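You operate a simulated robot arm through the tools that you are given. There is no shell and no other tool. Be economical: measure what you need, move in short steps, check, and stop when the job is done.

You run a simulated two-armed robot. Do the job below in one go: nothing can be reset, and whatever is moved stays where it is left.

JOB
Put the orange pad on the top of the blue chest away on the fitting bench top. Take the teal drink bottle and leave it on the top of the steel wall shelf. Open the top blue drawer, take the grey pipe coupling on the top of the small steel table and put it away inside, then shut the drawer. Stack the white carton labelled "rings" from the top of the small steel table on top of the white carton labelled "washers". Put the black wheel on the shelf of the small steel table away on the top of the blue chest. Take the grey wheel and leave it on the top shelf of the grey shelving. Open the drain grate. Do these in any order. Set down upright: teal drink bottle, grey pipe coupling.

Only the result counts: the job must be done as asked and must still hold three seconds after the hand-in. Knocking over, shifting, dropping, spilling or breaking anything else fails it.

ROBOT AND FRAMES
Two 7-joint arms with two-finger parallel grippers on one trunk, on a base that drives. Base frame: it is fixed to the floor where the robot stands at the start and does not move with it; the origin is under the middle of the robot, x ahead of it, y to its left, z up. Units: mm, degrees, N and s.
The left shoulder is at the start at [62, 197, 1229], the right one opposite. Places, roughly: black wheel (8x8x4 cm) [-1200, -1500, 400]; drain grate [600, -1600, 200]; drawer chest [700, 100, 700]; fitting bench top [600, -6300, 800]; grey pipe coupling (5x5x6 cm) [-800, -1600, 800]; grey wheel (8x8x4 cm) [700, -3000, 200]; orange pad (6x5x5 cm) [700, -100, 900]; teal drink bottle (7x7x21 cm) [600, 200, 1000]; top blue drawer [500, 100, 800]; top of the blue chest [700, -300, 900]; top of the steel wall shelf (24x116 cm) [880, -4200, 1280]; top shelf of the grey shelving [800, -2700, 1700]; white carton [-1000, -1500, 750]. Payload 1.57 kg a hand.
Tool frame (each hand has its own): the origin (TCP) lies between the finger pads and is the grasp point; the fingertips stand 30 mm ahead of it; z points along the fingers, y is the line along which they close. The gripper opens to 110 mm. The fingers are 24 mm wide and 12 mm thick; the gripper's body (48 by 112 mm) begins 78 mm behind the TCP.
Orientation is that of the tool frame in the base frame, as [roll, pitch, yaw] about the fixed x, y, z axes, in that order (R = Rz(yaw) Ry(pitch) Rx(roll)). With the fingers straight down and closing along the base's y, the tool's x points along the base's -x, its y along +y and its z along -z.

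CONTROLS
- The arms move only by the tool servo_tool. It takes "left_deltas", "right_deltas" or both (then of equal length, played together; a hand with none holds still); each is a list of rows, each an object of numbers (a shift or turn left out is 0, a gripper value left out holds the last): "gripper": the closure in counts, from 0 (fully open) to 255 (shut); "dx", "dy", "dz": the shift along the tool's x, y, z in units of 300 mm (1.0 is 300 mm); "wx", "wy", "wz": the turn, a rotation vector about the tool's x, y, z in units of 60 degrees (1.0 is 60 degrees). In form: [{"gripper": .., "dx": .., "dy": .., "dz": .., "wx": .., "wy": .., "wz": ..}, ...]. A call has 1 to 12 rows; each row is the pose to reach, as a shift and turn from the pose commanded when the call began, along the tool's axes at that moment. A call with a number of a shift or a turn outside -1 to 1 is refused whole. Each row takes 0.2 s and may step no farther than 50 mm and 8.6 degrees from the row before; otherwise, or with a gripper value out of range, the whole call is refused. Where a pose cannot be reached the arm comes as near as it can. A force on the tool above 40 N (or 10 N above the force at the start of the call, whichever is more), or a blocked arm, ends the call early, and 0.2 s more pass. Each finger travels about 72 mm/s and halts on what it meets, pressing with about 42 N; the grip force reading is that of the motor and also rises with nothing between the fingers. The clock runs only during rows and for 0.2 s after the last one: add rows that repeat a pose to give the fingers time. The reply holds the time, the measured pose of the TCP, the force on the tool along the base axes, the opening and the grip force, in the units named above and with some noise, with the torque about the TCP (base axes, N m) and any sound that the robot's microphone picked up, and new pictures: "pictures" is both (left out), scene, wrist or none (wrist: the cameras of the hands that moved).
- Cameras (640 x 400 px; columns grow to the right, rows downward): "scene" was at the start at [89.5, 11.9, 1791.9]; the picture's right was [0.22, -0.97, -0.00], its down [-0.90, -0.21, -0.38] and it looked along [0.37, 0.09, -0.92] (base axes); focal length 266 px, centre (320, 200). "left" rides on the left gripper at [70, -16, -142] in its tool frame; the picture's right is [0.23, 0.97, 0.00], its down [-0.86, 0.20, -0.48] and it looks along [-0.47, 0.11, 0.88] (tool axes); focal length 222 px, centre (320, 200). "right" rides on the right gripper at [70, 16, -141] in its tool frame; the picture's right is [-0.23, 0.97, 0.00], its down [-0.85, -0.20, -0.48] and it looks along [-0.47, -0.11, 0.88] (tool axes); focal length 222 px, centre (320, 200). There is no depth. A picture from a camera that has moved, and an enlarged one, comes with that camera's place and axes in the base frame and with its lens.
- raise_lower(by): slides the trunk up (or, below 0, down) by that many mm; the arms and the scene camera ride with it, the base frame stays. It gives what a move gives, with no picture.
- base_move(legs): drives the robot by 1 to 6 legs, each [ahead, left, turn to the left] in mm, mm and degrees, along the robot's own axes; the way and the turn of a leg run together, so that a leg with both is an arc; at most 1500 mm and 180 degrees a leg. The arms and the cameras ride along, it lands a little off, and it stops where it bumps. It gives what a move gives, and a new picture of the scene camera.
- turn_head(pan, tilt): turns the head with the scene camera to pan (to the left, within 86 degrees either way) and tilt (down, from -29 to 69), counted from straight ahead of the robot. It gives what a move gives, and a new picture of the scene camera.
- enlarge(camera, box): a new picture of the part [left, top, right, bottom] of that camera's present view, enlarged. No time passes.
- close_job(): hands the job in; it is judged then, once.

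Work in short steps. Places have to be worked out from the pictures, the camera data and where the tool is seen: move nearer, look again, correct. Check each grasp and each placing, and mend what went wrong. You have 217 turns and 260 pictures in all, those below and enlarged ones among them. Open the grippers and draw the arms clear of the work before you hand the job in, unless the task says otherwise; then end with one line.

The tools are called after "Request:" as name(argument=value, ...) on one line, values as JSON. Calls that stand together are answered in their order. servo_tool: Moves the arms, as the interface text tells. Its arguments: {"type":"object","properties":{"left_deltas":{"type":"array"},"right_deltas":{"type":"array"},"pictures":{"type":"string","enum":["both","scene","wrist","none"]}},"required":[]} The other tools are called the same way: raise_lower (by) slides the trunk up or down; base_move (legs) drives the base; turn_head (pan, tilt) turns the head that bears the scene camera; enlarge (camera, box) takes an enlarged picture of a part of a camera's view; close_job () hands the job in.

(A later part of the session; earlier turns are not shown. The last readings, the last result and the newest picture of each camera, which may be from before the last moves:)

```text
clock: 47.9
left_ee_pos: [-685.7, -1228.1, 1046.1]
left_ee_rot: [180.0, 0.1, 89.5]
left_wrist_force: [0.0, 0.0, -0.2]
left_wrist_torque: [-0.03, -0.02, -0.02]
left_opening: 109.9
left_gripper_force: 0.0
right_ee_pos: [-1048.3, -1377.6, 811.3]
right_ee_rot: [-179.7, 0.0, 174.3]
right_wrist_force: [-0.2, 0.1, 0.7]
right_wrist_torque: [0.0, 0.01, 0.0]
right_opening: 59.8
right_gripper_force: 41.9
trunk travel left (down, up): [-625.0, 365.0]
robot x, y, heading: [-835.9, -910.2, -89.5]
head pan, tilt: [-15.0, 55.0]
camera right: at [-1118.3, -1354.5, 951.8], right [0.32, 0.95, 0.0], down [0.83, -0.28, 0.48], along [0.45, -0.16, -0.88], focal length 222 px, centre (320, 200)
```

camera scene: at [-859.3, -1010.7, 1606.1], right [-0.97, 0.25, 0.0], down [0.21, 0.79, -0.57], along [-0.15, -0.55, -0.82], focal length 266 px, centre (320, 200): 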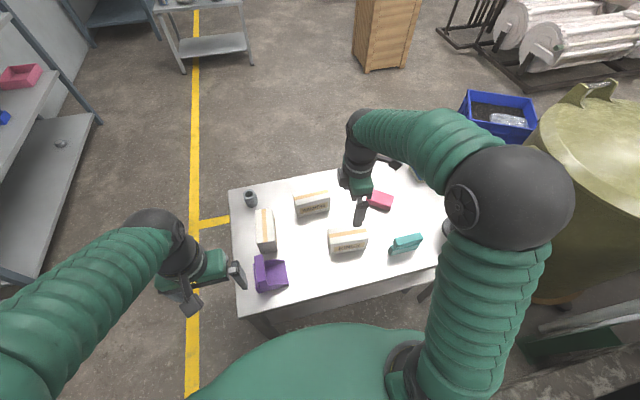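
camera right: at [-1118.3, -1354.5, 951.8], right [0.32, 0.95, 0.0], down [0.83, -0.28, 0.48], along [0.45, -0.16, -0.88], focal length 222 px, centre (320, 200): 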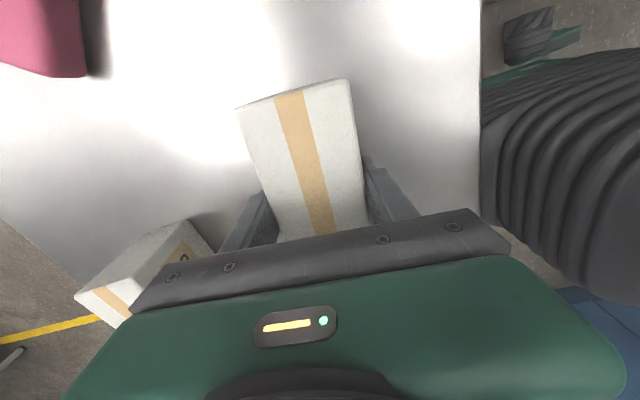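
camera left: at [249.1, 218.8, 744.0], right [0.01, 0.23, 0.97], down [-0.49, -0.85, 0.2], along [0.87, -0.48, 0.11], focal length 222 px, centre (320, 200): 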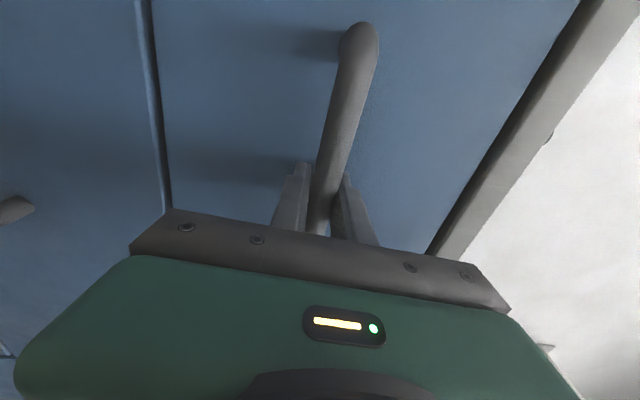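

Gripped (60 mm wide). The "washers" carton (≈[−972,−1556]) is too deep from this side, so I lift the carton and drive round to the back of the table.

Request:
servo_tool(right_deltas=[{"dz": -0.15}, {"dz": -0.3}, {"dz": -0.45}, {"dz": -0.55}], pictures="wrist")

Request:
base_move(legs=[[-320, 0, 0], [0, 580, 0], [1500, 0, 0]])

```text
clock: 48.9
left_ee_pos: [-685.2, -1228.0, 1045.6]
left_ee_rot: [-180.0, 0.1, 89.4]
left_wrist_force: [-0.2, -0.6, 1.1]
left_wrist_torque: [-0.03, 0.02, 0.01]
left_opening: 110.0
left_gripper_force: 0.0
right_ee_pos: [-1050.6, -1382.0, 981.3]
right_ee_rot: [-179.8, 0.0, 174.3]
right_wrist_force: [-0.1, 0.1, -3.6]
right_wrist_torque: [0.03, -0.05, 0.02]
right_opening: 59.6
right_gripper_force: 41.7
trunk travel left (down, up): [-625.0, 365.0]
robot x, y, heading: [-843.0, -904.2, -89.7]
head pan, tilt: [-15.0, 55.0]
camera right: at [-1120.1, -1357.2, 1121.8], right [0.32, 0.95, 0.0], down [0.83, -0.28, 0.48], along [0.45, -0.16, -0.88], focal length 222 px, centre (320, 200)
```

right: 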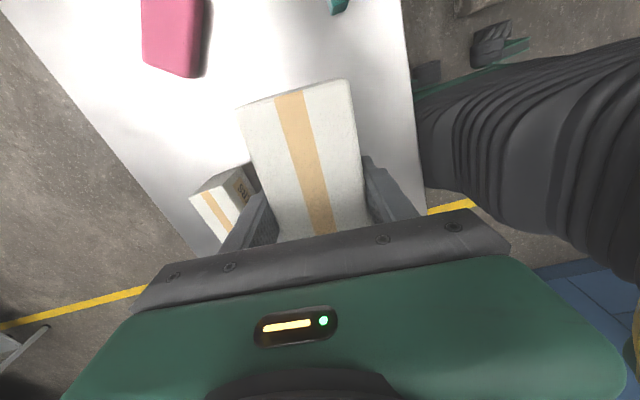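

```text
clock: 60.9
left_ee_pos: [-149.2, -2416.5, 1045.3]
left_ee_rot: [-179.9, 0.1, 87.4]
left_wrist_force: [0.0, 0.5, -0.3]
left_wrist_torque: [0.01, -0.01, -0.02]
left_opening: 110.0
left_gripper_force: 0.1
right_ee_pos: [-519.9, -2555.1, 980.3]
right_ee_rot: [-179.9, 0.1, 172.1]
right_wrist_force: [-0.7, 0.8, -2.9]
right_wrist_torque: [0.0, 0.0, -0.02]
right_opening: 59.4
right_gripper_force: 41.9
trunk travel left (down, up): [-625.0, 365.0]
robot x, y, heading: [-293.0, -2088.9, -92.1]
head pan, tilt: [-15.0, 55.0]
camera scene: at [-313.4, -2192.9, 1606.0], right [-0.96, 0.29, 0.0], down [0.24, 0.78, -0.57], along [-0.17, -0.55, -0.82], focal length 266 px, centre (320, 200)
```

scene: 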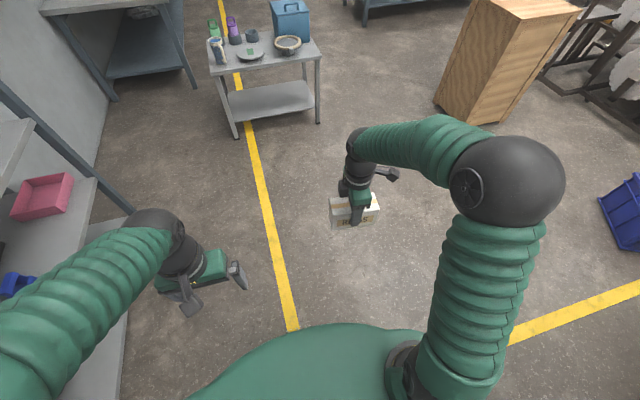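

Clear here. Go 200 mm further, turn about and shift left behind the table.

Request:
base_move(legs=[[200, 0, 0], [0, 0, -178], [0, 600, 0], [120, 0, 0]])

Request:
turn_head(pan=0, tilt=50)

```text
clock: 73.6
left_ee_pos: [-1074.2, -1877.2, 1048.1]
left_ee_rot: [179.9, 0.3, -88.6]
left_wrist_force: [-0.4, 0.7, -0.1]
left_wrist_torque: [-0.02, 0.01, 0.02]
left_opening: 110.1
left_gripper_force: 0.1
right_ee_pos: [-715.4, -1713.1, 981.0]
right_ee_rot: [-179.9, 0.2, -3.7]
right_wrist_force: [0.2, -0.7, -3.3]
right_wrist_torque: [-0.03, 0.04, -0.02]
right_opening: 59.8
right_gripper_force: 41.9
trunk travel left (down, up): [-625.0, 365.0]
robot x, y, heading: [-909.0, -2194.9, 92.3]
head pan, tilt: [-15.0, 55.0]
camera scene: at [-892.9, -2090.9, 1606.1], right [0.98, -0.22, 0.0], down [-0.18, -0.8, -0.57], along [0.12, 0.56, -0.82], focal length 266 px, centre (320, 200)
```

scene: 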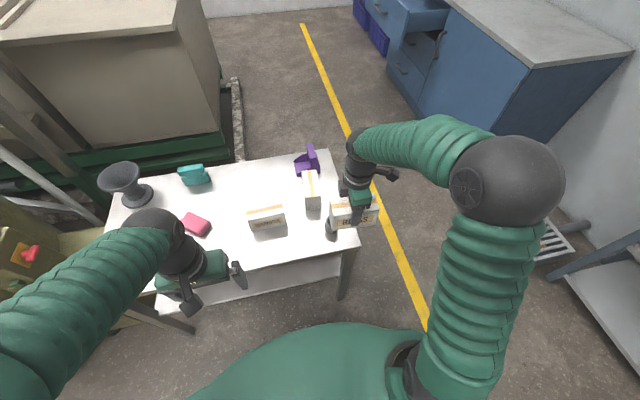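

```text
clock: 74.3
left_ee_pos: [-1077.2, -1876.5, 1046.2]
left_ee_rot: [180.0, 0.1, -88.6]
left_wrist_force: [-0.4, -0.1, -1.3]
left_wrist_torque: [0.0, 0.02, -0.01]
left_opening: 110.1
left_gripper_force: 0.1
right_ee_pos: [-716.8, -1711.5, 980.7]
right_ee_rot: [-180.0, 0.0, -3.6]
right_wrist_force: [0.6, 0.0, -2.6]
right_wrist_torque: [0.0, -0.01, -0.02]
right_opening: 59.5
right_gripper_force: 42.3
trunk travel left (down, up): [-625.0, 365.0]
robot x, y, heading: [-911.0, -2192.8, 92.5]
head pan, tilt: [0.0, 50.0]
camera scene: at [-914.3, -2080.7, 1612.3], right [1.0, 0.04, 0.0], down [0.03, -0.77, -0.64], along [-0.03, 0.64, -0.77], focal length 266 px, centre (320, 200)
```

scene: 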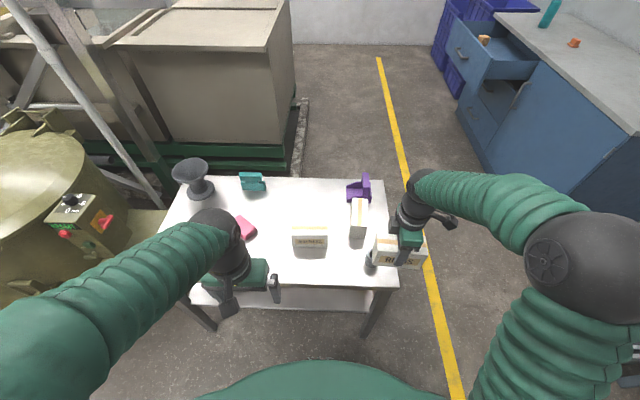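

The "washers" carton is visible at (310,237). Shift left 150 and ahead 170, then zoom.

Request:
base_move(legs=[[0, 150, -2.5], [170, 0, 0]])

Request:
enlarge(camera="scene", box=[260, 160, 500, 310])

```text
clock: 76.8
left_ee_pos: [-1226.6, -1707.5, 1044.9]
left_ee_rot: [-179.6, 0.3, -90.9]
left_wrist_force: [-0.5, -0.5, 0.1]
left_wrist_torque: [-0.01, 0.03, -0.01]
left_opening: 109.9
left_gripper_force: 0.1
right_ee_pos: [-859.1, -1557.2, 982.9]
right_ee_rot: [-179.6, -0.4, -6.1]
right_wrist_force: [-0.1, -0.2, -2.7]
right_wrist_torque: [0.02, -0.01, 0.02]
right_opening: 59.9
right_gripper_force: 41.8
trunk travel left (down, up): [-625.0, 365.0]
robot x, y, heading: [-1064.6, -2022.0, 89.8]
head pan, tilt: [0.0, 50.0]
camera scene: at [-1075.2, -1920.7, 1612.8], right [1.0, 0.0, 0.01], down [0.0, -0.77, -0.64], along [0.01, 0.64, -0.77], focal length 266 px, centre (320, 200)
```

scene: 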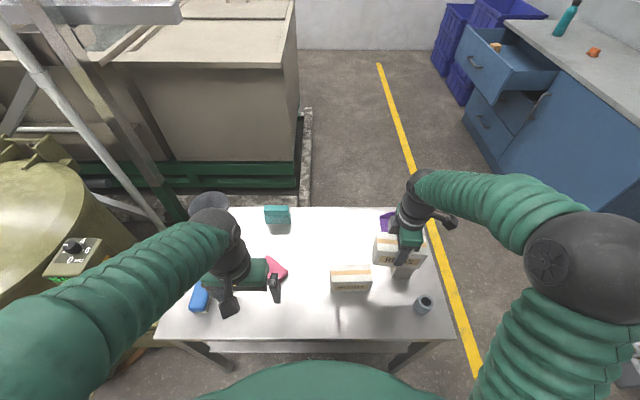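

```text
2.67 times, centred on (380, 235) of scene
camera zoom: at [-1075.2, -1920.7, 1612.8], right [1.0, 0.0, 0.01], down [0.0, -0.77, -0.64], along [0.01, 0.64, -0.77], focal length 709 px, centre (160, 107)
```

zoom: 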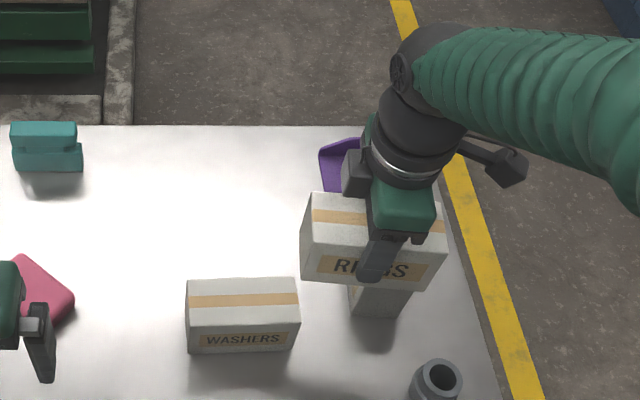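

Washers carton centre ≈[−971,−1561], top ≈833, yaw ≈+1.5°; held carton's bottom is 59 mm below the TCP. Move above it and align yaw.

Request:
servo_tool(right_deltas=[{"dx": -0.12, "dy": 0.017, "wz": -0.04}, {"dx": -0.25, "dy": 0.034, "wz": -0.08}, {"dx": -0.373, "dy": 0.05, "wz": -0.125}, {"dx": -0.373, "dy": 0.05, "dz": 0.15, "wz": -0.125}, {"dx": -0.373, "dy": 0.05, "dz": 0.23, "wz": -0.125}], pictures="none")

Request:
enlarge(camera="scene", box=[260, 160, 500, 310])

Request:
enlarge(camera="right", box=[0, 0, 640, 400])

```text
clock: 78.0
left_ee_pos: [-1215.5, -1707.3, 1045.7]
left_ee_rot: [179.8, 0.2, -91.0]
left_wrist_force: [0.6, 0.6, 0.6]
left_wrist_torque: [-0.01, 0.02, 0.0]
left_opening: 109.7
left_gripper_force: 0.0
right_ee_pos: [-965.9, -1557.7, 910.6]
right_ee_rot: [-179.7, 0.1, 1.4]
right_wrist_force: [0.5, -0.2, -3.8]
right_wrist_torque: [0.0, 0.04, 0.0]
right_opening: 59.9
right_gripper_force: 42.4
trunk travel left (down, up): [-625.0, 365.0]
robot x, y, heading: [-1064.4, -2026.5, 89.8]
head pan, tilt: [0.0, 50.0]
```

```text
2.67 times, centred on (380, 235) of scene
camera zoom: at [-1060.4, -1916.3, 1612.5], right [1.0, 0.0, 0.0], down [0.0, -0.77, -0.64], along [0.0, 0.64, -0.77], focal length 709 px, centre (160, 107)
```

zoom: 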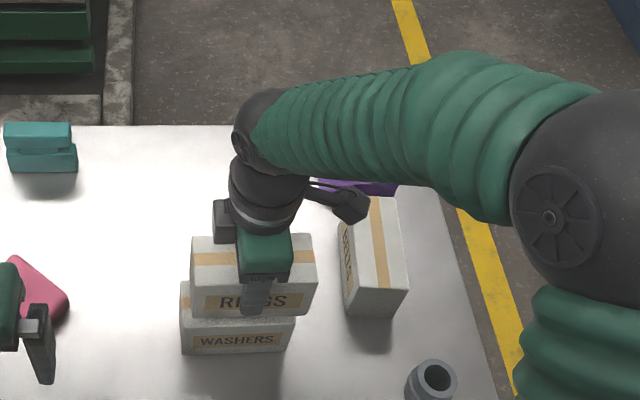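

```text
1.00 times, centred on (320, 200) of right (not enlarged: the box is as wide or as high as the picture)
camera zoom: at [-896.2, -1573.2, 1051.3], right [-0.2, -0.98, 0.0], down [-0.86, 0.18, 0.48], along [-0.47, 0.1, -0.88], focal length 222 px, centre (320, 200)
```

zoom: 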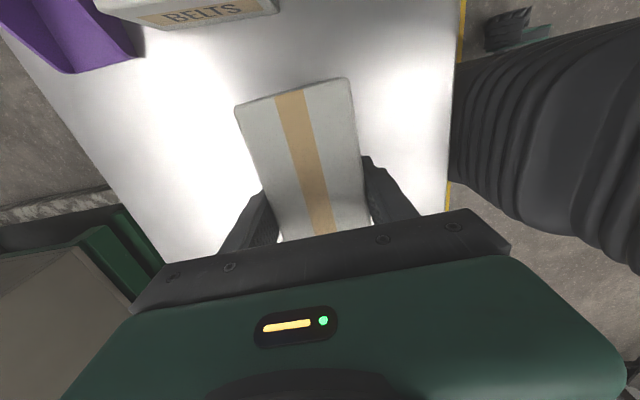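

Rings sits ~10 mm too far to +x and aligned in y. Correct, then descend gently.

Request:
servo_tool(right_deltas=[{"dx": -0.035, "wz": -0.02}, {"dx": -0.035, "dz": 0.03, "wz": -0.02}, {"dx": -0.035, "dz": 0.05, "wz": -0.02}, {"dx": -0.035, "dz": 0.06, "wz": -0.02}], pictures="none")

Request:
enlarge(camera="scene", box=[300, 200, 420, 290])

```text
clock: 79.0
left_ee_pos: [-1219.5, -1708.3, 1047.0]
left_ee_rot: [-179.9, 0.3, -90.9]
left_wrist_force: [0.2, -0.6, -0.8]
left_wrist_torque: [0.0, 0.0, 0.0]
left_opening: 110.1
left_gripper_force: 0.1
right_ee_pos: [-976.4, -1560.0, 895.8]
right_ee_rot: [-179.5, 0.0, 2.6]
right_wrist_force: [3.5, -1.5, 14.1]
right_wrist_torque: [-0.68, 0.76, 0.19]
right_opening: 59.6
right_gripper_force: 42.0
trunk travel left (down, up): [-625.0, 365.0]
robot x, y, heading: [-1064.5, -2026.4, 90.1]
head pan, tilt: [0.0, 50.0]
```

```text
4.44 times, centred on (360, 245) of scene
camera zoom: at [-1065.8, -1920.3, 1613.1], right [1.0, 0.0, 0.0], down [0.0, -0.77, -0.64], along [0.0, 0.64, -0.77], focal length 1182 px, centre (142, 0)
```

zoom: 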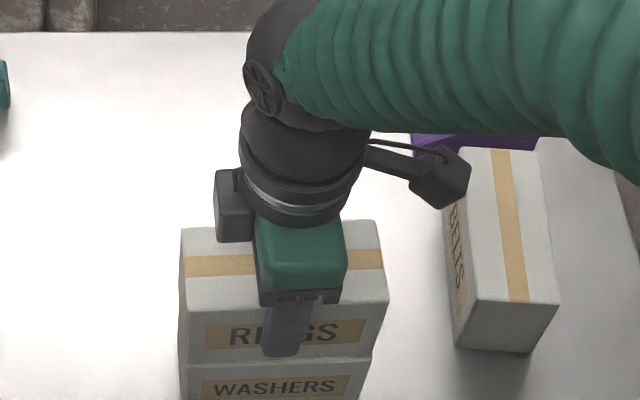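

Contact felt (≈17 N) and aligned. Release and rise.

Request:
servo_tool(right_deltas=[{"gripper": 130, "dz": -0.007}, {"gripper": 60, "dz": -0.007}, {"gripper": 0, "dz": -0.007}, {"dz": -0.007}, {"dz": -0.15}, {"dz": -0.3}, {"dz": -0.42}], pictures="scene")

```text
clock: 80.6
left_ee_pos: [-1219.7, -1705.3, 1047.4]
left_ee_rot: [-180.0, 0.1, -90.9]
left_wrist_force: [0.1, -0.3, 0.7]
left_wrist_torque: [0.01, -0.06, -0.01]
left_opening: 110.0
left_gripper_force: 0.0
right_ee_pos: [-979.3, -1560.3, 1020.7]
right_ee_rot: [-179.7, 0.1, 2.6]
right_wrist_force: [0.4, 0.5, 0.6]
right_wrist_torque: [0.03, 0.01, 0.04]
right_opening: 109.9
right_gripper_force: 0.1
trunk travel left (down, up): [-625.0, 365.0]
robot x, y, heading: [-1064.3, -2024.4, 89.9]
head pan, tilt: [0.0, 50.0]
camera scene: at [-1066.1, -1917.9, 1612.6], right [1.0, 0.0, 0.0], down [0.0, -0.77, -0.64], along [0.0, 0.64, -0.77], focal length 266 px, centre (320, 200)
```

scene: 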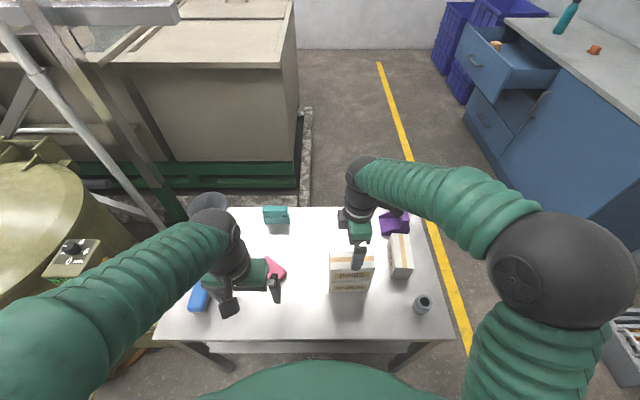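

Stack looks good. Coupling is near [−758,−1648]; move the right hand above it.

Request:
servo_tool(right_deltas=[{"dx": 0.145, "dy": 0.065}, {"dx": 0.29, "dy": 0.13}, {"dx": 0.434, "dy": 0.196}, {"dx": 0.578, "dy": 0.262}, {"dx": 0.723, "dy": 0.327}, {"dx": 0.723, "dy": 0.327, "dz": 0.15}, {"dx": 0.723, "dy": 0.327, "dz": 0.3}], pictures="both")

```text
clock: 82.2
left_ee_pos: [-1218.4, -1705.0, 1045.2]
left_ee_rot: [-180.0, 0.2, -90.9]
left_wrist_force: [0.6, -0.2, -0.8]
left_wrist_torque: [0.01, 0.04, -0.03]
left_opening: 110.2
left_gripper_force: 0.0
right_ee_pos: [-754.8, -1646.0, 929.7]
right_ee_rot: [-179.8, 0.0, 2.6]
right_wrist_force: [0.4, 0.6, 0.2]
right_wrist_torque: [-0.01, 0.0, -0.02]
right_opening: 109.8
right_gripper_force: 0.1
trunk travel left (down, up): [-625.0, 365.0]
robot x, y, heading: [-1066.4, -2026.5, 89.8]
head pan, tilt: [0.0, 50.0]
camera scene: at [-1063.9, -1915.6, 1612.5], right [1.0, 0.0, 0.0], down [0.0, -0.77, -0.64], along [0.0, 0.64, -0.77], focal length 266 px, centre (320, 200)
camera right: at [-685.1, -1660.0, 1070.2], right [-0.18, -0.98, 0.0], down [-0.86, 0.16, 0.48], along [-0.47, 0.09, -0.88], focal length 222 px, centre (320, 200)
```

scene: 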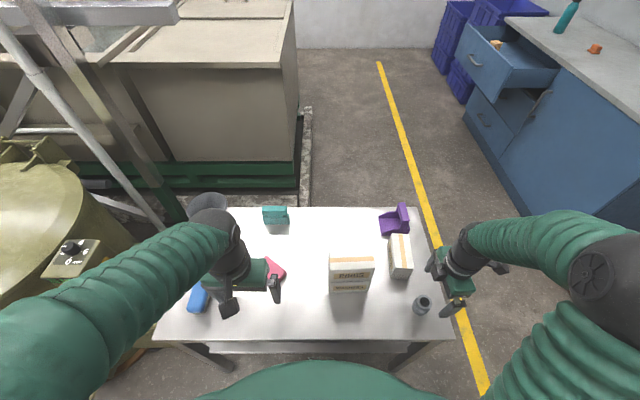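
right: 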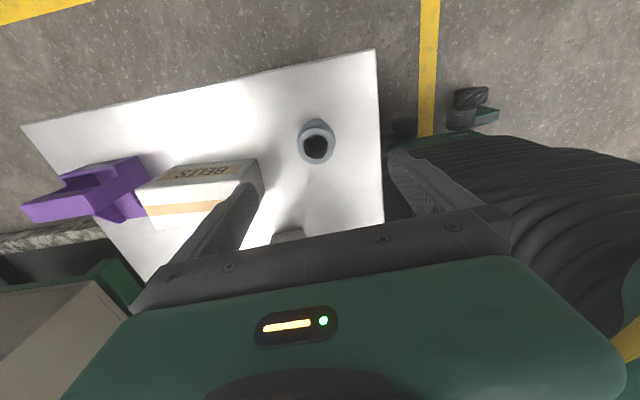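

The coupling lies right under the TCP (≈[−757,−1643]). Descend to z 795 and close.

Request:
servo_tool(right_deltas=[{"dz": 0.15, "dx": -0.01, "dy": -0.007}, {"dz": 0.3, "dx": -0.01, "dy": -0.007}, {"dz": 0.45, "dx": -0.01, "dy": -0.007}, {"dz": 0.45, "dx": -0.01, "dy": -0.007, "gripper": 255}, {"dz": 0.45, "dx": -0.01, "dy": -0.007}, {"dz": 0.45, "dx": -0.01, "dy": -0.007}, {"dz": 0.45, "dx": -0.01, "dy": -0.007}], pictures="wrist")

```text
clock: 83.8
left_ee_pos: [-1219.2, -1706.3, 1046.3]
left_ee_rot: [-180.0, 0.2, -90.8]
left_wrist_force: [0.2, 0.4, -0.4]
left_wrist_torque: [-0.01, -0.02, 0.04]
left_opening: 110.2
left_gripper_force: 0.0
right_ee_pos: [-759.8, -1645.6, 795.3]
right_ee_rot: [-179.7, -0.1, 2.6]
right_wrist_force: [0.2, 0.2, -0.4]
right_wrist_torque: [-0.03, -0.03, -0.01]
right_opening: 46.6
right_gripper_force: 42.0
trunk travel left (down, up): [-625.0, 365.0]
robot x, y, heading: [-1064.2, -2030.2, 90.3]
head pan, tilt: [0.0, 50.0]
camera right: at [-690.4, -1658.6, 936.6], right [-0.18, -0.98, -0.01], down [-0.86, 0.16, 0.48], along [-0.47, 0.09, -0.88], focal length 222 px, centre (320, 200)
```

right: 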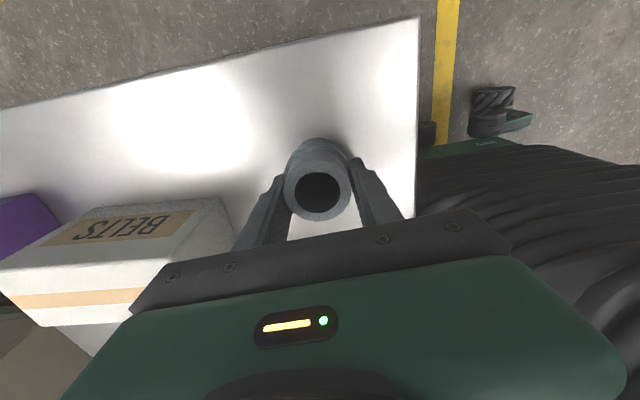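

Gripped (47 mm). Lift it, then back away from the table before lowering for the wheel on the lower shelf.

Request:
servo_tool(right_deltas=[{"dz": -0.16}, {"dz": -0.32}, {"dz": -0.48}, {"dz": -0.64}, {"dz": -0.8}], pictures="none")

Request:
base_move(legs=[[-450, 0, 0]])

Request:
raise_lower(by=-480)

Request:
turn_head(pan=0, tilt=30)

```text
clock: 85.0
left_ee_pos: [-1219.4, -1707.3, 1046.9]
left_ee_rot: [-179.9, 0.3, -90.9]
left_wrist_force: [1.1, -0.2, -0.5]
left_wrist_torque: [0.02, 0.01, -0.02]
left_opening: 110.0
left_gripper_force: 0.1
right_ee_pos: [-759.9, -1650.1, 1039.2]
right_ee_rot: [-179.7, -0.1, 2.7]
right_wrist_force: [-0.8, -0.3, -0.8]
right_wrist_torque: [0.03, 0.01, 0.0]
right_opening: 46.8
right_gripper_force: 42.0
trunk travel left (down, up): [-625.0, 365.0]
robot x, y, heading: [-1068.6, -2028.7, 89.8]
head pan, tilt: [0.0, 50.0]
```

```text
clock: 87.7
left_ee_pos: [-1220.1, -2147.9, 1046.0]
left_ee_rot: [180.0, 0.2, -90.6]
left_wrist_force: [1.2, 0.1, 0.6]
left_wrist_torque: [-0.01, 0.0, -0.02]
left_opening: 110.4
left_gripper_force: 0.1
right_ee_pos: [-758.8, -2087.3, 1036.3]
right_ee_rot: [-179.8, 0.0, 3.0]
right_wrist_force: [-0.3, 0.7, -1.1]
right_wrist_torque: [0.01, -0.02, -0.02]
right_opening: 46.8
right_gripper_force: 41.8
trunk travel left (down, up): [-625.0, 365.0]
robot x, y, heading: [-1060.7, -2469.8, 90.3]
head pan, tilt: [0.0, 50.0]
camera scene: at [-1065.3, -2358.4, 1612.5], right [1.0, 0.0, 0.0], down [0.0, -0.77, -0.64], along [0.0, 0.64, -0.77], focal length 266 px, centre (320, 200)
```

scene: 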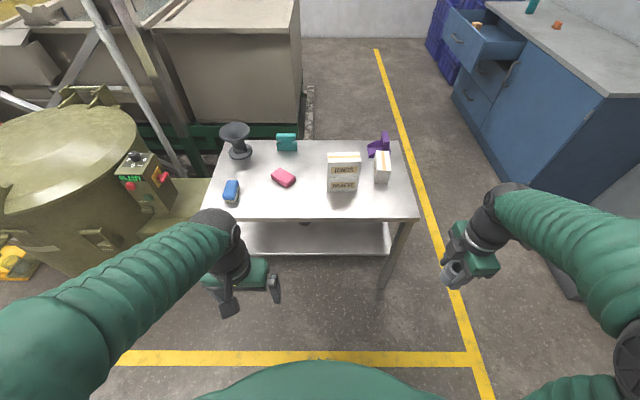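

```text
refused: -480 is not a number from -400 to 400
```

```text
clock: 88.5
left_ee_pos: [-1221.2, -2149.6, 1045.4]
left_ee_rot: [180.0, 0.3, -90.6]
left_wrist_force: [0.7, -0.3, 1.7]
left_wrist_torque: [-0.02, -0.01, 0.01]
left_opening: 110.1
left_gripper_force: 0.0
right_ee_pos: [-760.2, -2089.8, 1038.3]
right_ee_rot: [-179.7, -0.1, 2.9]
right_wrist_force: [0.3, -0.3, -0.9]
right_wrist_torque: [-0.01, 0.02, 0.02]
right_opening: 46.5
right_gripper_force: 42.1
trunk travel left (down, up): [-625.0, 365.0]
robot x, y, heading: [-1071.2, -2465.8, 90.1]
head pan, tilt: [0.0, 30.0]
camera scene: at [-1065.4, -2347.3, 1642.1], right [1.0, 0.0, 0.0], down [0.0, -0.5, -0.87], along [0.0, 0.87, -0.5], focal length 266 px, centre (320, 200)
```

scene: 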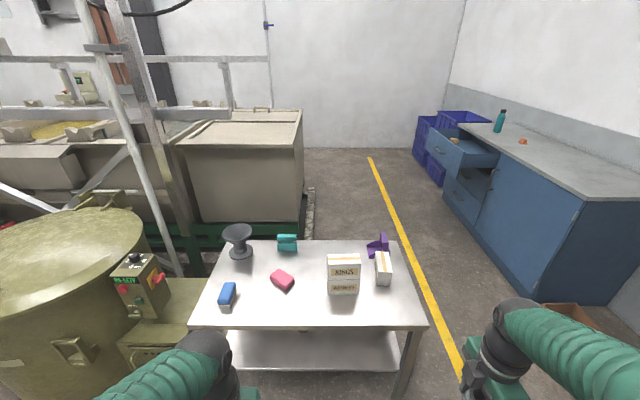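

Lower the trunk in two steps, and shift right so that the left shoulder lines up with the wheel.

Request:
base_move(legs=[[0, -110, 0]])

Request:
raise_lower(by=-400)

Request:
turn_head(pan=15, tilt=45)

```text
clock: 89.7
left_ee_pos: [-1136.0, -2149.5, 1043.0]
left_ee_rot: [-178.7, 0.2, -90.4]
left_wrist_force: [-0.5, -1.1, -0.3]
left_wrist_torque: [-0.02, -0.13, 0.04]
left_opening: 110.2
left_gripper_force: 0.1
right_ee_pos: [-676.0, -2087.9, 1045.0]
right_ee_rot: [-179.8, -1.3, 3.3]
right_wrist_force: [-1.8, 0.8, -0.3]
right_wrist_torque: [-0.03, -0.17, 0.01]
right_opening: 46.6
right_gripper_force: 41.2
trunk travel left (down, up): [-625.0, 365.0]
robot x, y, heading: [-953.9, -2467.7, 90.3]
head pan, tilt: [0.0, 30.0]
camera scene: at [-997.5, -2346.8, 1641.7], right [1.0, 0.01, 0.02], down [0.02, -0.5, -0.87], along [0.01, 0.87, -0.5], focal length 266 px, centre (320, 200)
```

scene: 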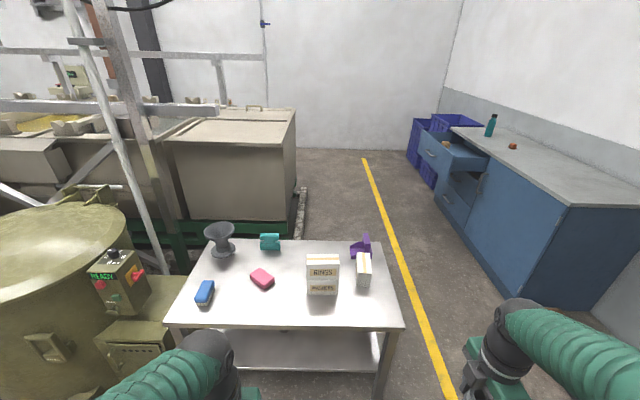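

```text
clock: 93.5
left_ee_pos: [-1113.5, -2150.5, 647.7]
left_ee_rot: [179.9, 0.2, -90.4]
left_wrist_force: [0.1, -0.2, -0.6]
left_wrist_torque: [-0.04, -0.04, 0.01]
left_opening: 110.1
left_gripper_force: 0.1
right_ee_pos: [-652.9, -2088.8, 638.8]
right_ee_rot: [-179.7, 0.1, 3.2]
right_wrist_force: [1.0, -0.2, 0.3]
right_wrist_torque: [0.02, 0.02, 0.0]
right_opening: 46.4
right_gripper_force: 42.2
trunk travel left (down, up): [-225.0, 765.0]
robot x, y, heading: [-957.0, -2471.4, 90.3]
head pan, tilt: [0.0, 30.0]
```

```text
clock: 94.3
left_ee_pos: [-1113.8, -2151.3, 646.7]
left_ee_rot: [-180.0, 0.2, -90.4]
left_wrist_force: [-0.2, -0.1, 0.0]
left_wrist_torque: [-0.01, -0.01, -0.01]
left_opening: 109.9
left_gripper_force: 0.1
right_ee_pos: [-653.3, -2088.7, 637.1]
right_ee_rot: [-179.7, 0.0, 3.3]
right_wrist_force: [0.0, 0.8, -0.4]
right_wrist_torque: [-0.02, -0.05, 0.04]
right_opening: 46.6
right_gripper_force: 41.6
trunk travel left (down, up): [-225.0, 765.0]
robot x, y, heading: [-959.9, -2467.7, 90.3]
head pan, tilt: [15.0, 45.0]
camera scene: at [-980.0, -2358.7, 1219.6], right [0.96, 0.26, 0.0], down [0.19, -0.68, -0.71], along [-0.19, 0.68, -0.71], focal length 266 px, centre (320, 200)
```

scene: 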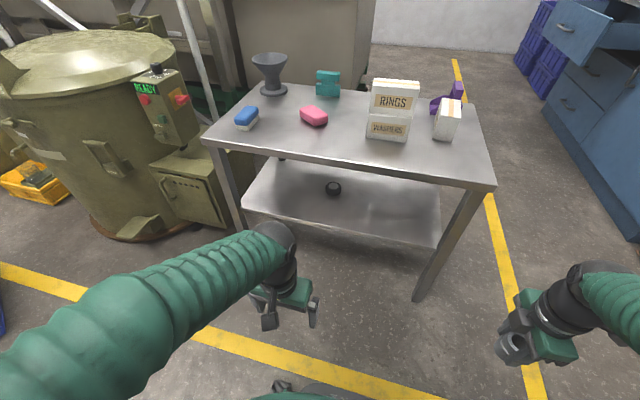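

The wheel is visible on the lower shelf; zoom to see how it lies.

Request:
enlarge(camera="scene", box=[292, 160, 372, 210])

```text
8.00 times, centred on (332, 185) of scene
camera zoom: at [-980.0, -2358.7, 1219.6], right [0.96, 0.26, 0.0], down [0.19, -0.68, -0.71], along [-0.19, 0.68, -0.71], focal length 2128 px, centre (224, 320)
```

zoom: 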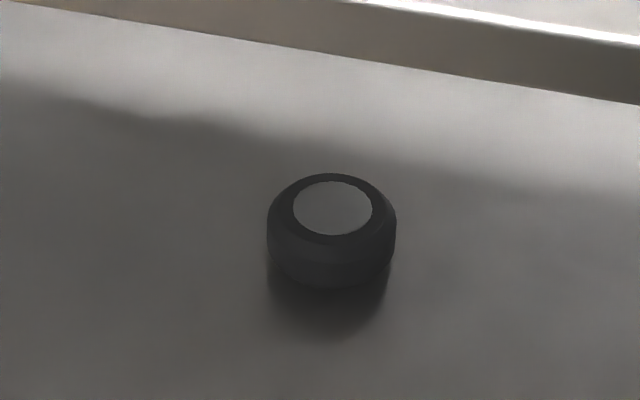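

Wheel lies flat at ≈[−1160,−1495], shelf z≈390. I tilt the left hand 35° up from vertical... i.e. 35° below horizontal needs 55° turn; do that, shifting it left, and swing the right hand clear of the table's end.

Request:
servo_tool(left_deltas=[{"wy": -0.131, "dy": 0.022}, {"wy": -0.262, "dy": 0.043}, {"wy": -0.393, "dy": 0.065}, {"wy": -0.524, "dy": 0.086}, {"wy": -0.655, "dy": 0.108}, {"wy": -0.786, "dy": 0.13}, {"wy": -0.917, "dy": 0.15}], right_deltas=[{"dx": 0.06}, {"dx": 0.12}, {"dx": 0.18}, {"dx": 0.24}, {"dx": 0.3}, {"dx": 0.36}, {"dx": 0.4}], pictures="none")

Request:
raise_lower(by=-130)

```text
clock: 95.9
left_ee_pos: [-1189.9, -1998.5, 717.2]
left_ee_rot: [180.0, 55.2, -90.7]
left_wrist_force: [-0.8, 0.0, -0.2]
left_wrist_torque: [-0.01, -0.03, -0.09]
left_opening: 109.8
left_gripper_force: 0.0
left hand out of reach, approached as far as the arm can: row 2, 3, 4, 5, 6, 7
right_ee_pos: [-534.0, -2079.7, 637.0]
right_ee_rot: [-179.7, 0.0, 3.3]
right_wrist_force: [0.5, -0.1, -0.5]
right_wrist_torque: [0.04, -0.03, 0.01]
right_opening: 46.5
right_gripper_force: 42.3
trunk travel left (down, up): [-225.0, 765.0]
robot x, y, heading: [-957.3, -2466.4, 90.2]
head pan, tilt: [15.0, 45.0]
```

```text
clock: 97.5
left_ee_pos: [-1190.0, -2001.2, 586.4]
left_ee_rot: [179.8, 55.0, -90.5]
left_wrist_force: [0.1, 0.3, -0.6]
left_wrist_torque: [0.02, 0.04, -0.03]
left_opening: 109.8
left_gripper_force: 0.1
right_ee_pos: [-532.9, -2080.2, 508.4]
right_ee_rot: [-179.7, 0.0, 3.2]
right_wrist_force: [0.0, -0.1, -0.9]
right_wrist_torque: [0.05, 0.02, 0.0]
right_opening: 46.5
right_gripper_force: 42.1
trunk travel left (down, up): [-95.0, 895.0]
robot x, y, heading: [-961.5, -2468.1, 90.3]
head pan, tilt: [15.0, 45.0]
```

Lower the left hand to z≈422 and x≈−1160, and check the wrist view.

Request:
servo_tool(left_deltas=[{"dx": 0.112, "dy": -0.025, "dz": 0.078}, {"dx": 0.224, "dy": -0.05, "dz": 0.156}, {"dx": 0.336, "dy": -0.075, "dz": 0.234}, {"dx": 0.449, "dy": -0.1, "dz": 0.312}], pictures="both")

```text
clock: 98.5
left_ee_pos: [-1159.7, -1968.3, 413.5]
left_ee_rot: [179.9, 55.0, -90.7]
left_wrist_force: [-0.4, 0.0, 0.6]
left_wrist_torque: [0.02, 0.0, -0.01]
left_opening: 109.9
left_gripper_force: 0.1
left hand out of reach, approached as far as the arm can: row 1, 2, 3, 4
right_ee_pos: [-533.4, -2079.7, 506.7]
right_ee_rot: [-179.6, 0.0, 3.3]
right_wrist_force: [-0.4, -0.3, -1.2]
right_wrist_torque: [0.04, 0.02, -0.03]
right_opening: 46.4
right_gripper_force: 41.9
trunk travel left (down, up): [-95.0, 895.0]
robot x, y, heading: [-956.7, -2470.5, 90.5]
head pan, tilt: [15.0, 45.0]
camera scene: at [-979.2, -2357.9, 1089.5], right [0.96, 0.26, 0.0], down [0.19, -0.68, -0.71], along [-0.19, 0.68, -0.71], focal length 266 px, centre (320, 200)
camera left: at [-1142.4, -2124.6, 438.1], right [-0.98, -0.12, -0.18], down [-0.2, 0.1, 0.98], along [-0.1, 0.99, -0.12], focal length 222 px, centre (320, 200)
```

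scene: 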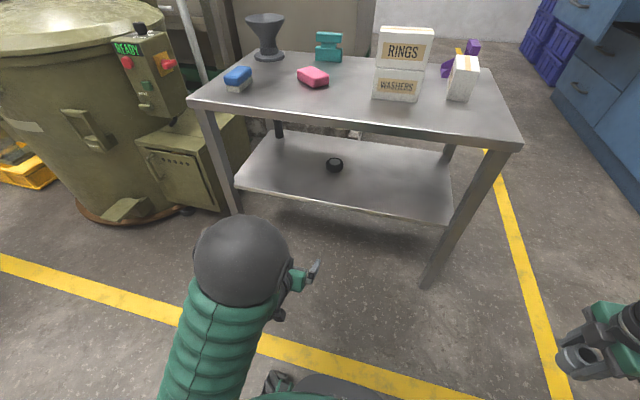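
left: 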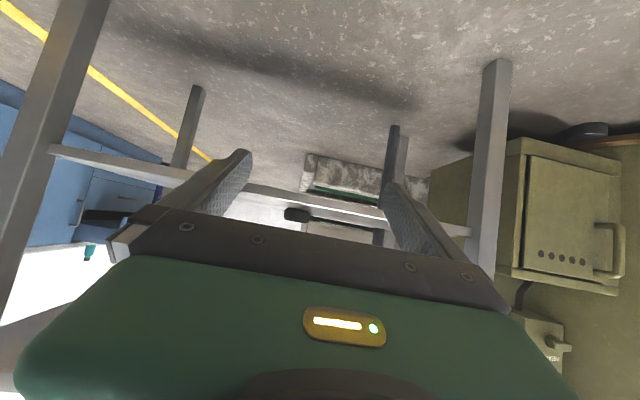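

Wheel is at ≈[−1154,−1495,410] (shelf 391). Raise the hand 10 mm and drive in 330 mm, then look.

Request:
servo_tool(left_deltas=[{"dx": -0.03, "dy": -0.01, "dz": -0.021}], pictures="none")

Request:
base_move(legs=[[320, 0, 0]])

Request:
servo_tool(left_deltas=[{"dx": 0}], pictures="wrist")

```text
clock: 98.9
left_ee_pos: [-1157.1, -1967.3, 423.9]
left_ee_rot: [179.9, 54.8, -90.6]
left_wrist_force: [0.1, -0.2, -0.4]
left_wrist_torque: [0.02, 0.01, -0.03]
left_opening: 110.1
left_gripper_force: 0.1
right_ee_pos: [-533.5, -2081.1, 505.6]
right_ee_rot: [-179.8, 0.0, 3.2]
right_wrist_force: [0.4, -0.7, -1.1]
right_wrist_torque: [-0.03, -0.02, -0.02]
right_opening: 46.5
right_gripper_force: 42.2
trunk travel left (down, up): [-95.0, 895.0]
robot x, y, heading: [-959.7, -2466.3, 90.6]
head pan, tilt: [15.0, 45.0]
```

```text
clock: 100.7
left_ee_pos: [-1158.6, -1719.2, 424.8]
left_ee_rot: [179.9, 54.5, -90.5]
left_wrist_force: [1.3, -8.6, 10.9]
left_wrist_torque: [-0.05, 0.59, 0.55]
left_opening: 108.7
left_gripper_force: 0.0
right_ee_pos: [-536.2, -1827.9, 506.9]
right_ee_rot: [-179.5, 0.2, 3.4]
right_wrist_force: [0.6, 0.8, -0.2]
right_wrist_torque: [-0.01, 0.02, -0.02]
right_opening: 46.7
right_gripper_force: 41.7
trunk travel left (down, up): [-95.0, 895.0]
robot x, y, heading: [-962.1, -2213.5, 90.4]
head pan, tilt: [15.0, 45.0]
stopped in leg 1: the force on the tool passed its limit at 291 N (the readings are from after the stop); the commanded pose is now the measured one
camera scene: at [-980.0, -2107.8, 1089.6], right [0.96, 0.26, 0.0], down [0.19, -0.68, -0.71], along [-0.19, 0.68, -0.71], focal length 266 px, centre (320, 200)
```

scene: 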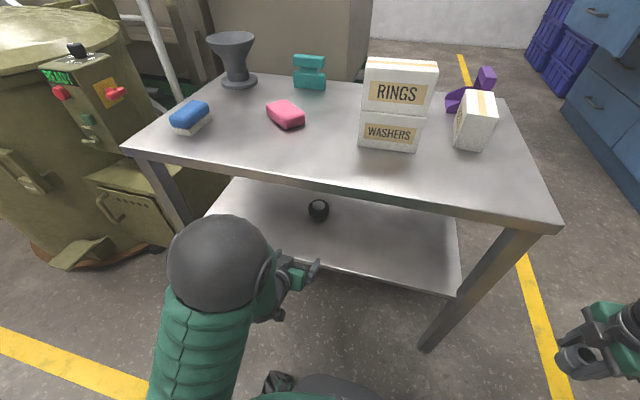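

```text
clock: 101.1
left_ee_pos: [-1158.1, -1720.2, 425.7]
left_ee_rot: [179.9, 54.7, -90.6]
left_wrist_force: [2.0, -10.0, 11.7]
left_wrist_torque: [-0.03, 0.65, 0.61]
left_opening: 108.3
left_gripper_force: 0.1
right_ee_pos: [-534.7, -1828.7, 506.4]
right_ee_rot: [-179.6, 0.2, 3.4]
right_wrist_force: [-0.1, -0.6, -1.0]
right_wrist_torque: [0.01, 0.0, -0.02]
right_opening: 46.5
right_gripper_force: 41.7
trunk travel left (down, up): [-95.0, 895.0]
robot x, y, heading: [-960.3, -2216.5, 90.2]
head pan, tilt: [15.0, 45.0]
camera left: at [-1142.2, -1876.6, 450.4], right [-0.97, -0.12, -0.18], down [-0.2, 0.11, 0.97], along [-0.1, 0.99, -0.13], focal length 222 px, centre (320, 200)
```

left: 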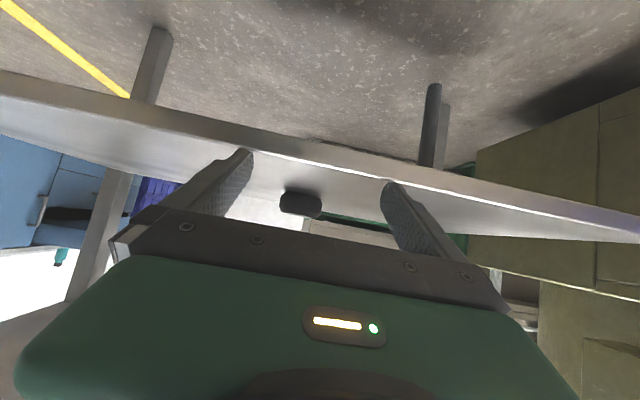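

The fingertips touched the shelf's edge (its top is nearer 400). Back off 40 mm, raise the hand 14 mm and look at the result before going in.

Request:
base_move(legs=[[-40, 0, 0]])

Request:
servo_tool(left_deltas=[{"dx": -0.038, "dz": -0.027}, {"dx": -0.038, "dz": -0.027}], pictures="wrist")

```text
clock: 102.0
left_ee_pos: [-1158.8, -1760.0, 423.8]
left_ee_rot: [179.9, 54.5, -90.4]
left_wrist_force: [-0.1, -0.1, 0.2]
left_wrist_torque: [0.01, 0.03, 0.01]
left_opening: 110.1
left_gripper_force: 0.0
right_ee_pos: [-535.9, -1868.0, 507.7]
right_ee_rot: [-179.6, 0.1, 3.3]
right_wrist_force: [0.5, 0.1, -0.4]
right_wrist_torque: [0.0, 0.0, 0.0]
right_opening: 46.6
right_gripper_force: 42.0
trunk travel left (down, up): [-95.0, 895.0]
robot x, y, heading: [-959.8, -2256.3, 90.1]
head pan, tilt: [15.0, 45.0]
camera scene: at [-981.0, -2146.0, 1089.5], right [0.96, 0.26, 0.0], down [0.19, -0.68, -0.71], along [-0.19, 0.68, -0.71], focal length 266 px, centre (320, 200)
```

scene: 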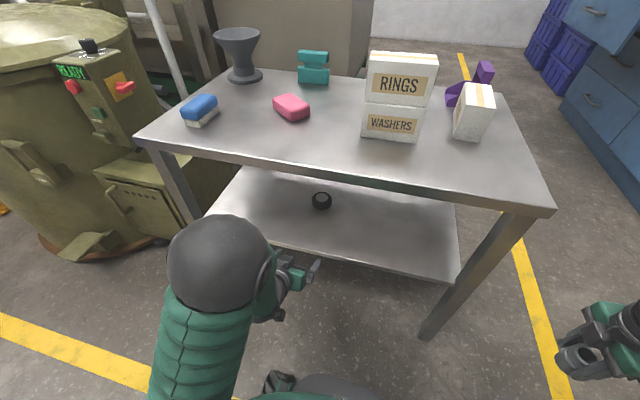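

```text
clock: 102.6
left_ee_pos: [-1159.2, -1753.3, 439.1]
left_ee_rot: [180.0, 54.5, -90.4]
left_wrist_force: [-0.2, 0.6, 0.1]
left_wrist_torque: [0.0, -0.02, 0.02]
left_opening: 109.9
left_gripper_force: 0.0
left hand out of reach, approached as far as the arm can: row 1, 2
right_ee_pos: [-536.4, -1869.1, 506.9]
right_ee_rot: [-179.6, 0.2, 3.4]
right_wrist_force: [0.1, 0.6, -0.8]
right_wrist_torque: [-0.02, -0.03, 0.0]
right_opening: 46.3
right_gripper_force: 42.1
trunk travel left (down, up): [-95.0, 895.0]
robot x, y, heading: [-960.2, -2252.9, 90.2]
head pan, tilt: [15.0, 45.0]
camera left: at [-1142.3, -1909.6, 464.8], right [-0.97, -0.13, -0.18], down [-0.2, 0.11, 0.97], along [-0.1, 0.99, -0.13], focal length 222 px, centre (320, 200)
```

left: 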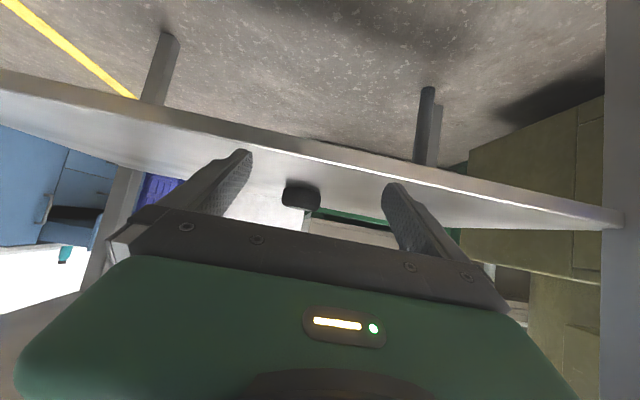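

Tips are now ≈412, above the shelf. Drive in 175 mm.

Request:
base_move(legs=[[175, 0, 0]])

Request:
servo_tool(left_deltas=[{"dx": 0}], pictures="wrist")

```text
clock: 104.1
left_ee_pos: [-1160.6, -1573.1, 440.0]
left_ee_rot: [179.9, 54.5, -90.3]
left_wrist_force: [-0.9, -0.7, -0.3]
left_wrist_torque: [-0.01, 0.06, 0.01]
left_opening: 110.1
left_gripper_force: 0.1
right_ee_pos: [-536.8, -1686.1, 507.9]
right_ee_rot: [-179.6, 0.1, 3.4]
right_wrist_force: [0.9, 0.1, -0.2]
right_wrist_torque: [-0.02, -0.01, 0.0]
right_opening: 46.5
right_gripper_force: 41.8
trunk travel left (down, up): [-95.0, 895.0]
robot x, y, heading: [-962.5, -2076.2, 90.5]
head pan, tilt: [15.0, 45.0]
camera scene: at [-982.3, -1964.8, 1089.4], right [0.96, 0.27, 0.0], down [0.19, -0.68, -0.71], along [-0.19, 0.68, -0.71], focal length 266 px, centre (320, 200)
```

scene: 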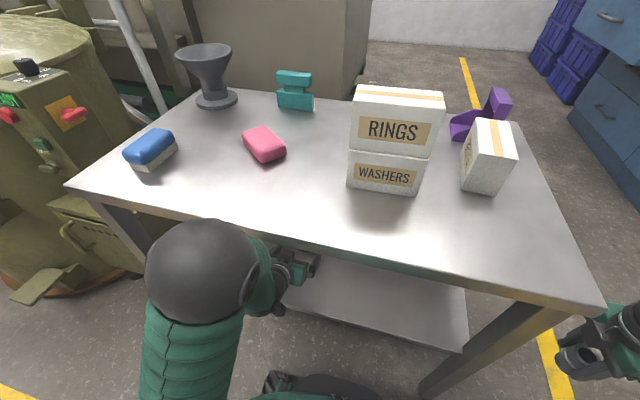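

```text
clock: 104.5
left_ee_pos: [-1159.9, -1573.2, 438.7]
left_ee_rot: [179.8, 54.7, -90.3]
left_wrist_force: [0.2, 0.4, 0.3]
left_wrist_torque: [-0.02, 0.03, 0.0]
left_opening: 109.8
left_gripper_force: 0.0
right_ee_pos: [-538.1, -1686.9, 506.9]
right_ee_rot: [-179.6, 0.2, 3.6]
right_wrist_force: [0.0, 0.7, 0.6]
right_wrist_torque: [0.01, 0.0, 0.01]
right_opening: 46.5
right_gripper_force: 42.0
trunk travel left (down, up): [-95.0, 895.0]
robot x, y, heading: [-963.4, -2076.1, 90.3]
head pan, tilt: [15.0, 45.0]
camera left: at [-1144.1, -1729.7, 465.0], right [-0.97, -0.13, -0.18], down [-0.2, 0.11, 0.97], along [-0.1, 0.99, -0.13], focal length 222 px, centre (320, 200)
```

left: 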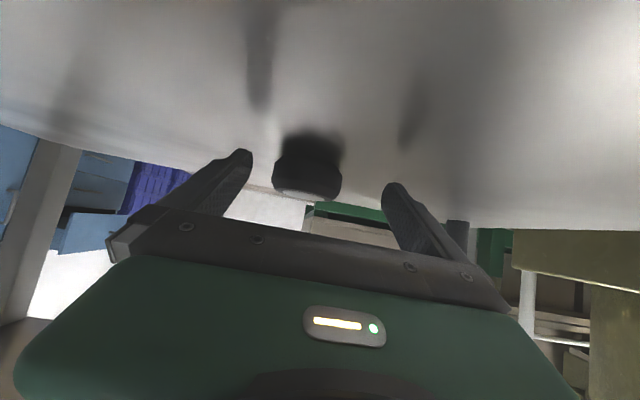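

The wheel is centred between the fingers, ~75 mm ahead. Advance 63 mm, 5 down, 9 to +x, and close.

Request:
servo_tool(left_deltas=[{"dx": -0.04, "dy": -0.03, "dz": 0.06}, {"dx": -0.075, "dy": -0.03, "dz": 0.12}, {"dx": -0.108, "dy": -0.03, "dz": 0.181}, {"dx": -0.108, "dy": -0.03, "dz": 0.181, "gripper": 255}, {"dx": -0.108, "dy": -0.03, "dz": 0.181}, {"dx": -0.108, "dy": -0.03, "dz": 0.181}], pictures="wrist")

```text
clock: 105.9
left_ee_pos: [-1151.1, -1521.9, 436.8]
left_ee_rot: [-180.0, 54.6, -90.4]
left_wrist_force: [2.6, 4.6, 5.5]
left_wrist_torque: [0.31, -0.18, -0.05]
left_opening: 71.0
left_gripper_force: 42.3
right_ee_pos: [-537.8, -1693.3, 513.9]
right_ee_rot: [-178.8, 0.0, 3.5]
right_wrist_force: [0.0, 0.1, 0.3]
right_wrist_torque: [-0.04, -0.02, -0.03]
right_opening: 46.5
right_gripper_force: 41.7
trunk travel left (down, up): [-95.0, 895.0]
robot x, y, heading: [-961.0, -2078.6, 90.3]
head pan, tilt: [15.0, 45.0]
camera left: at [-1133.8, -1677.8, 461.9], right [-0.97, -0.13, -0.18], down [-0.2, 0.11, 0.97], along [-0.1, 0.99, -0.13], focal length 222 px, centre (320, 200)
```

left: 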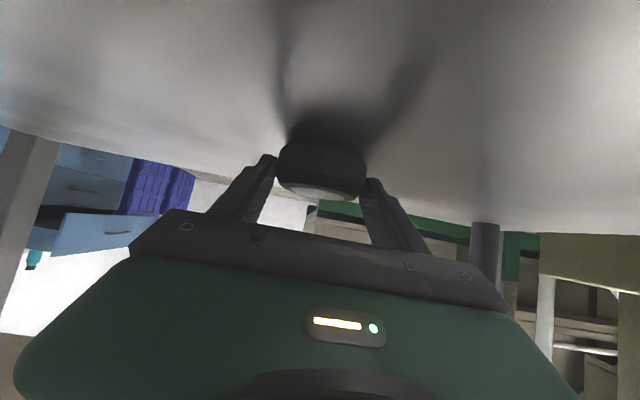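

Opening 71 mm, possibly on the near chord. Reopen, advance ~13 mm with the arm and close again.

Request:
servo_tool(left_deltas=[{"gripper": 0}, {"gripper": 0}, {"gripper": 0, "dx": -0.025, "dz": 0.037}, {"dx": -0.025, "dz": 0.037}, {"dx": -0.025, "dz": 0.037, "gripper": 255}, {"dx": -0.025, "dz": 0.037}, {"dx": -0.025, "dz": 0.037}], pictures="wrist")

```text
clock: 107.5
left_ee_pos: [-1150.8, -1522.6, 432.9]
left_ee_rot: [179.9, 53.5, -90.2]
left_wrist_force: [0.5, 0.3, 0.0]
left_wrist_torque: [0.0, -0.08, -0.02]
left_opening: 70.7
left_gripper_force: 42.1
right_ee_pos: [-538.0, -1697.6, 516.0]
right_ee_rot: [-178.4, 0.2, 3.6]
right_wrist_force: [0.6, 0.0, -1.1]
right_wrist_torque: [0.01, 0.02, -0.03]
right_opening: 46.7
right_gripper_force: 42.0
trunk travel left (down, up): [-95.0, 895.0]
robot x, y, heading: [-964.9, -2072.5, 90.4]
head pan, tilt: [15.0, 45.0]
camera left: at [-1133.5, -1678.1, 461.4], right [-0.97, -0.13, -0.18], down [-0.2, 0.12, 0.97], along [-0.1, 0.98, -0.15], focal length 222 px, centre (320, 200)
```

left: 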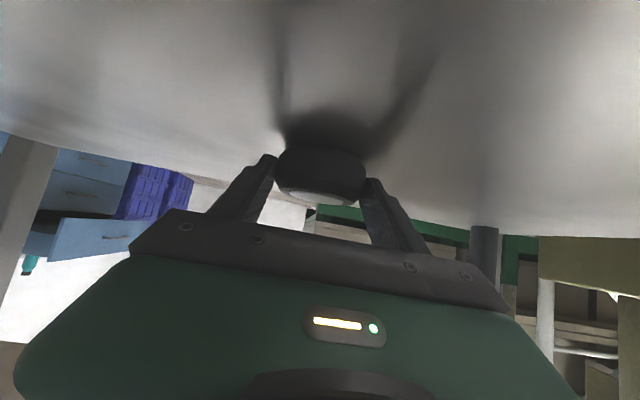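

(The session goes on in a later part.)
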